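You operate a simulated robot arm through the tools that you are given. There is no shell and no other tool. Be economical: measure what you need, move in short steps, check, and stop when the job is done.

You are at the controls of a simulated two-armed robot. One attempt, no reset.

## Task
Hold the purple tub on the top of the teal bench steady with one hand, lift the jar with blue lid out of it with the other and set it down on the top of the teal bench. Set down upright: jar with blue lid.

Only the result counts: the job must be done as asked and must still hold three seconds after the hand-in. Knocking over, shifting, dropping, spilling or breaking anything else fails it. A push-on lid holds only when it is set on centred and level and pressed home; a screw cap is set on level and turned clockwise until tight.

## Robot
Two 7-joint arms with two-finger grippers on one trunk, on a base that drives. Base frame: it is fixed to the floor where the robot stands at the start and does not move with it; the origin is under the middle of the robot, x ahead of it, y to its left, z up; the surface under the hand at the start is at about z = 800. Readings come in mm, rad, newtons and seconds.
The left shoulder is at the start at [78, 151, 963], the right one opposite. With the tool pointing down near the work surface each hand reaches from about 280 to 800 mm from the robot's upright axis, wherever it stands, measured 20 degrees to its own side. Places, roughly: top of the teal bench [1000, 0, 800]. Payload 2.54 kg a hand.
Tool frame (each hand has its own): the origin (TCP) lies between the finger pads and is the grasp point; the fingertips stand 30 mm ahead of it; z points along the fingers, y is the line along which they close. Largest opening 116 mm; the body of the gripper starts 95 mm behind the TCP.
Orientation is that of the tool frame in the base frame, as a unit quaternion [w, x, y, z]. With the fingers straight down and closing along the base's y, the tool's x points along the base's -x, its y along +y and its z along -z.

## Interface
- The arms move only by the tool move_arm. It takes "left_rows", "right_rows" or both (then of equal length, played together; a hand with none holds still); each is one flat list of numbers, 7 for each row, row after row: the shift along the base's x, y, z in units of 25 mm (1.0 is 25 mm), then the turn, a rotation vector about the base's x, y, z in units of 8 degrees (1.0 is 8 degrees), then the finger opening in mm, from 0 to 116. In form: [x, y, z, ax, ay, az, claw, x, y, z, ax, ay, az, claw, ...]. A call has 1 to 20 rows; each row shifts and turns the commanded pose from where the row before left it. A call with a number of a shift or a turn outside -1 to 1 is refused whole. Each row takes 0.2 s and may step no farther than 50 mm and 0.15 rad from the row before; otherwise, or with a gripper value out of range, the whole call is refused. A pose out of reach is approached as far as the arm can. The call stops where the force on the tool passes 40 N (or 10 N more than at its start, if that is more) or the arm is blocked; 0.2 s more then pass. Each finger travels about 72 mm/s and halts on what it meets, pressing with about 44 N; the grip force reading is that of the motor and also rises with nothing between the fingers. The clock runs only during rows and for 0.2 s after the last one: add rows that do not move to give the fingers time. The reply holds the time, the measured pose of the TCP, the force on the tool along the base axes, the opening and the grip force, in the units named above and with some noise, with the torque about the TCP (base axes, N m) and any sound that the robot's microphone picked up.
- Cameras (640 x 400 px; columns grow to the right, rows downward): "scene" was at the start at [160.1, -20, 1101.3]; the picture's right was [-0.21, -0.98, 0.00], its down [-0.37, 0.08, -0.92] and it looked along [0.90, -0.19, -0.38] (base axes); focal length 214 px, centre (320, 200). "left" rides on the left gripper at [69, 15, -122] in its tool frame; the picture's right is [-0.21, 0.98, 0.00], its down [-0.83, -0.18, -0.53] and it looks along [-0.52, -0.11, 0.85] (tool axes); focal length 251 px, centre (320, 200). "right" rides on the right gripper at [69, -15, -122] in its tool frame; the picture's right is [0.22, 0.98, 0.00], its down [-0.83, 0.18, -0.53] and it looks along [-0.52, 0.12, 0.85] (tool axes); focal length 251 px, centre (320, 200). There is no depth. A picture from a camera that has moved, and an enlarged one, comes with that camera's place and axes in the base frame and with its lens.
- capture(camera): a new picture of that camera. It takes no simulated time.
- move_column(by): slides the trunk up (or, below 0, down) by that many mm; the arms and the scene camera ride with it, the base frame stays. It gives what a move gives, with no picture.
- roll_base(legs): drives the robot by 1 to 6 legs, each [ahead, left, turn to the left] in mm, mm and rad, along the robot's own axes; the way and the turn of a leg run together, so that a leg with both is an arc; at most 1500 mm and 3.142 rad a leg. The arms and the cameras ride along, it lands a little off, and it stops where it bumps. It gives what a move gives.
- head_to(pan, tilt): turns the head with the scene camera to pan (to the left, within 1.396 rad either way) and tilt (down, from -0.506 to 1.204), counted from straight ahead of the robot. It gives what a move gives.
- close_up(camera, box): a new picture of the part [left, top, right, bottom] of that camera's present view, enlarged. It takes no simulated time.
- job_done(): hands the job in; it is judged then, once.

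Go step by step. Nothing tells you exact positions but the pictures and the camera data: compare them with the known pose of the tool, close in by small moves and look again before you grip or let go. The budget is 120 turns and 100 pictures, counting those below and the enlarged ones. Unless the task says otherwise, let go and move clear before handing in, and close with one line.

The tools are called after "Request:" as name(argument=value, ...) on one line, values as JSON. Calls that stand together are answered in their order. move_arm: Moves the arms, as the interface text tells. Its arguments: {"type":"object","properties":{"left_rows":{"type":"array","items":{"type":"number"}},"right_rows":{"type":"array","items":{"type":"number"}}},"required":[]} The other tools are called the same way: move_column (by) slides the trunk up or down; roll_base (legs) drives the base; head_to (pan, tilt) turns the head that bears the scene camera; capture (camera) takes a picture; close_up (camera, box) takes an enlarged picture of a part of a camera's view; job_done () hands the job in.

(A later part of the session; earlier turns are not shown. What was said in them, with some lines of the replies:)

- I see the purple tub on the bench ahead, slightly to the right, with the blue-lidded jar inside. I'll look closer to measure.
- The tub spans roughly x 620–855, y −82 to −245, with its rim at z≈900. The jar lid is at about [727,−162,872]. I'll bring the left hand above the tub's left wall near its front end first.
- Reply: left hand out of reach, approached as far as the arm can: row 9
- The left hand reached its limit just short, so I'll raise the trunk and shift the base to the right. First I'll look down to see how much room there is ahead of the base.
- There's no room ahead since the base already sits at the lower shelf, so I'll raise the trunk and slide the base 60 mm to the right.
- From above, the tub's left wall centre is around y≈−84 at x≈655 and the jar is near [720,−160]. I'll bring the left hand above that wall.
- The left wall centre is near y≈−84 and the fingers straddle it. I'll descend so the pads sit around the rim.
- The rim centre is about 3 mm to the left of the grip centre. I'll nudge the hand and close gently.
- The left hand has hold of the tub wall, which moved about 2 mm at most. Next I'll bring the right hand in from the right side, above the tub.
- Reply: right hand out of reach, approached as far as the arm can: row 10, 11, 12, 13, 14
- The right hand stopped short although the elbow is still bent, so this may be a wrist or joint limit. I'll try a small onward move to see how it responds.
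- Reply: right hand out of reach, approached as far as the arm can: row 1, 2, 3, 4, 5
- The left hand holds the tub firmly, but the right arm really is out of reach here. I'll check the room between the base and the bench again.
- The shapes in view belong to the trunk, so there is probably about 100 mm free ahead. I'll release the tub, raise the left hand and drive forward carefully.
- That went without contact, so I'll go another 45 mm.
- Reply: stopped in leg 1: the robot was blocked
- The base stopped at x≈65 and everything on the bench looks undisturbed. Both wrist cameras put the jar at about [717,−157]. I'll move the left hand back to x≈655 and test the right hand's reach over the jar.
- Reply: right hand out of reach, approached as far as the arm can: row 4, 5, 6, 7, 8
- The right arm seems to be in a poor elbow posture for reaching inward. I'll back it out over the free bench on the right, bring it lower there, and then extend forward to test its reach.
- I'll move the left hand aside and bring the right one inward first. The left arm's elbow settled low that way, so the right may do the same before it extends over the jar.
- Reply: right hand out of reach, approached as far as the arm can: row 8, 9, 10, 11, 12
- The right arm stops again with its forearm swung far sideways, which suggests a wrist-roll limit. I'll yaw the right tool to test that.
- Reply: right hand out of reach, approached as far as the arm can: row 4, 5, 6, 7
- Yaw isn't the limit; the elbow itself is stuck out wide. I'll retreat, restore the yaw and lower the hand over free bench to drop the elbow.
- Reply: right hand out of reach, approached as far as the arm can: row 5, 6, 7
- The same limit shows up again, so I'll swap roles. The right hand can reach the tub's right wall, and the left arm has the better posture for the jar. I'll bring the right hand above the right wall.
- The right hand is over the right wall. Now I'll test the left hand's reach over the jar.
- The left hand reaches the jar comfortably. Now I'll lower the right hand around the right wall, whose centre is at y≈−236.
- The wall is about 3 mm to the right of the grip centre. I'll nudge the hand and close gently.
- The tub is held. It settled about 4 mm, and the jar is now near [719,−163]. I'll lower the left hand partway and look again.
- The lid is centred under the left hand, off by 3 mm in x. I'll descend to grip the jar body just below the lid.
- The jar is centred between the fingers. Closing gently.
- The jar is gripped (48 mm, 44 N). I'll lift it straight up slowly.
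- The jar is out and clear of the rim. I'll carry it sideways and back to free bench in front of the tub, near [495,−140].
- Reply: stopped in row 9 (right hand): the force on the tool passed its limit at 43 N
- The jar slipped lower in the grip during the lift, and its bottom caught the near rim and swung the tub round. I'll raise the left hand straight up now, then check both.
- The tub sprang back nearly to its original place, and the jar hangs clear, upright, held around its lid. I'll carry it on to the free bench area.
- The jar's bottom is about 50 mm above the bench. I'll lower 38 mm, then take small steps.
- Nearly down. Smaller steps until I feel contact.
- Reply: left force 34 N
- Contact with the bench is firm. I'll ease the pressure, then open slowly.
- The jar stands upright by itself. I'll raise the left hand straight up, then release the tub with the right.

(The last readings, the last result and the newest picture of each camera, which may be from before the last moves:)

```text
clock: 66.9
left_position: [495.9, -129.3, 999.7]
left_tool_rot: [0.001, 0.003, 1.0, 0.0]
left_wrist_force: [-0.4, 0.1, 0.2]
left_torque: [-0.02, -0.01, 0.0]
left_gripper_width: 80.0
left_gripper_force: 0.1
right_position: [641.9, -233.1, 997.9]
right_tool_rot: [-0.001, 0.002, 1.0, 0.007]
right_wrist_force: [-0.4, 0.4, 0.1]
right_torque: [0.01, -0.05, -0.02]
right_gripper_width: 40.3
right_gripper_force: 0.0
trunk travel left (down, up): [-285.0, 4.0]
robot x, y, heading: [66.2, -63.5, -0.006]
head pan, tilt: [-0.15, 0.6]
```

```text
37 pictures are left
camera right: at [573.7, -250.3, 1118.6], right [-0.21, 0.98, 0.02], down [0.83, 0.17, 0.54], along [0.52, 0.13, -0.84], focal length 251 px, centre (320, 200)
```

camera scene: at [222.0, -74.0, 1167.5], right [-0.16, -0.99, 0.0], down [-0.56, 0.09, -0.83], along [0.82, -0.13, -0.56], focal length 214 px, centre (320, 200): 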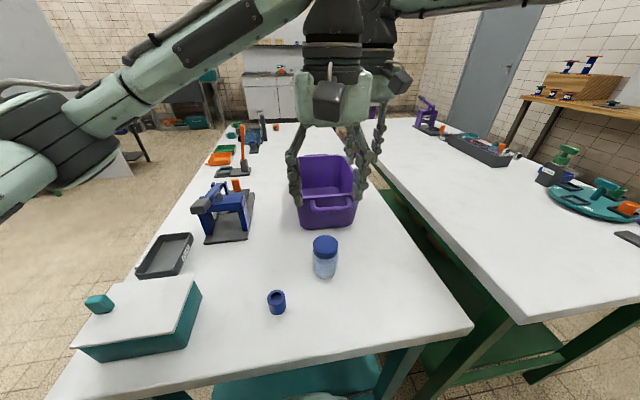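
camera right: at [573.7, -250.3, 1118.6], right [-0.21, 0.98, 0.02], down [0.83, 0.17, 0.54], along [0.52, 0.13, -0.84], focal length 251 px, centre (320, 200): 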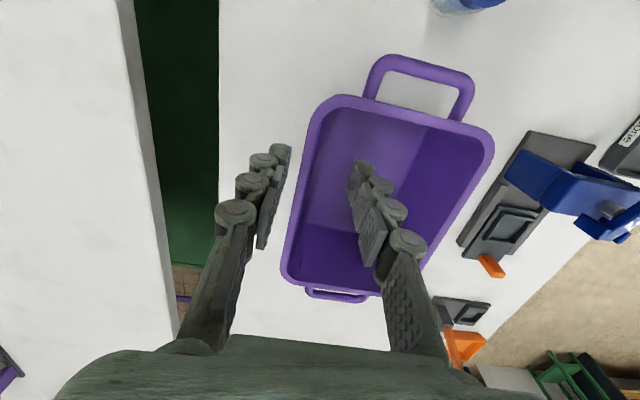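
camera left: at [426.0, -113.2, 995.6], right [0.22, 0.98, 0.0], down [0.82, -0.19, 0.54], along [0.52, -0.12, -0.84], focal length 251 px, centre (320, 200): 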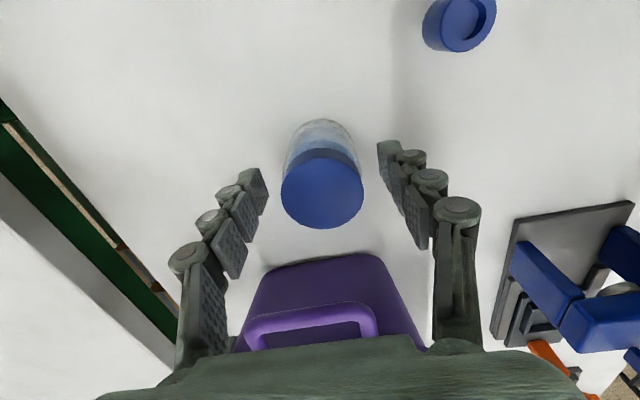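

Both hands are clear. I'll move them aside and compare the tub with where it started.

Request:
move_arm(left_rows=[0, 0.9, 0.4, 0, 0, 0, 80, 0, 0.9, 0.4, 0, 0, 0, 80, 0, 0.9, 0.2, 0, 0, 0, 80, 0, 0.9, 0, 0, 0, 0, 80, 0, 0.9, 0, 0, 0, 0, 80, 0, 0.9, 0, 0, 0, 0, 80, 0, 0.9, 0, 0, 0, 0, 80, 0, 0.9, 0, 0, 0, 0, 80], right_rows=[0, -0.5, 0.5, 0, 0, 0, 40, 0, -0.9, 0.5, 0, 0, 0, 40, 0, -0.9, 0, 0, 0, 0, 40, 0, -0.9, 0, 0, 0, 0, 40, 0, -0.9, 0, 0, 0, 0, 40, 0, 0, 0, 0, 0, 0, 40, 0, 0, 0, 0, 0, 0, 40, 0, 0, 0, 0, 0, 0, 40])

Request:
capture(camera="scene")

Request:
close_up(camera="scene", box=[240, 140, 432, 290])

```text
clock: 68.7
left_position: [497.2, 55.0, 1028.1]
left_tool_rot: [0.001, 0.003, 1.0, 0.0]
left_wrist_force: [0.2, 0.4, 0.5]
left_torque: [0.03, 0.02, 0.0]
left_gripper_width: 80.1
left_gripper_force: 0.1
right_position: [638.8, -335.3, 1022.0]
right_tool_rot: [-0.001, 0.002, 1.0, 0.007]
right_wrist_force: [-1.1, 0.3, 0.0]
right_torque: [-0.03, 0.03, 0.01]
right_gripper_width: 40.1
right_gripper_force: 0.0
trunk travel left (down, up): [-285.0, 4.0]
robot x, y, heading: [65.1, -56.9, -0.005]
head pan, tilt: [-0.15, 0.6]
```

```text
36 pictures are left
camera scene: at [222.0, -73.8, 1167.5], right [-0.16, -0.99, 0.0], down [-0.56, 0.09, -0.83], along [0.82, -0.13, -0.56], focal length 214 px, centre (320, 200)
```

scene: 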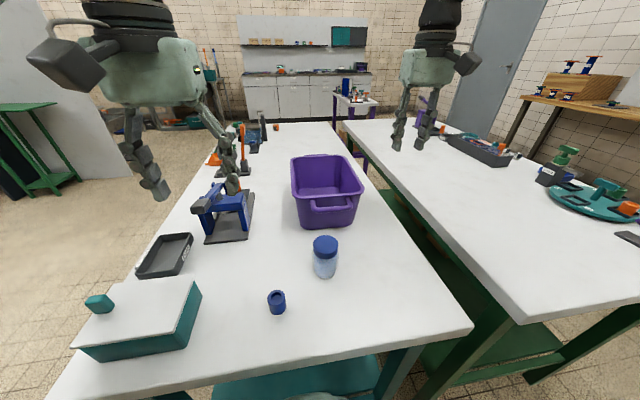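

```text
2.67 times, centred on (336, 215) of scene
camera zoom: at [222.0, -73.8, 1167.5], right [-0.16, -0.99, 0.0], down [-0.56, 0.09, -0.83], along [0.82, -0.13, -0.56], focal length 572 px, centre (277, 160)
```

zoom: 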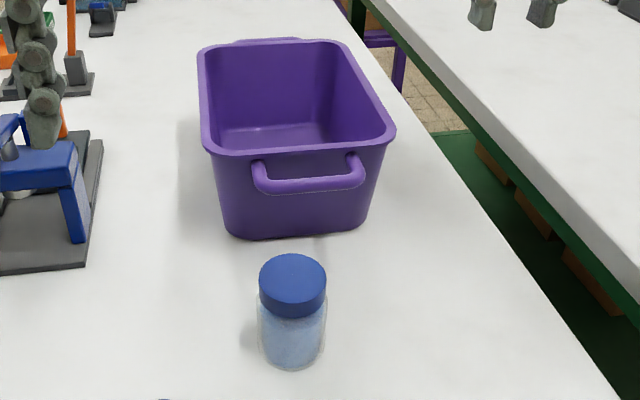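

The jar with the blue lid stands upright on the bench, and the tub is back at essentially its starting place. Both hands are clear, so I'm handing in.

Request:
job_done()

```text
The job is handed in.
```

I lifted the jar with the blue lid out of the purple tub and set it upright on the teal bench, but the tub did not stay perfectly steady. The jar slipped in the grip and caught the tub's near rim, swinging the tub about 20 degrees. It sprang back, and in the last picture it sits within a few mm of where it started.
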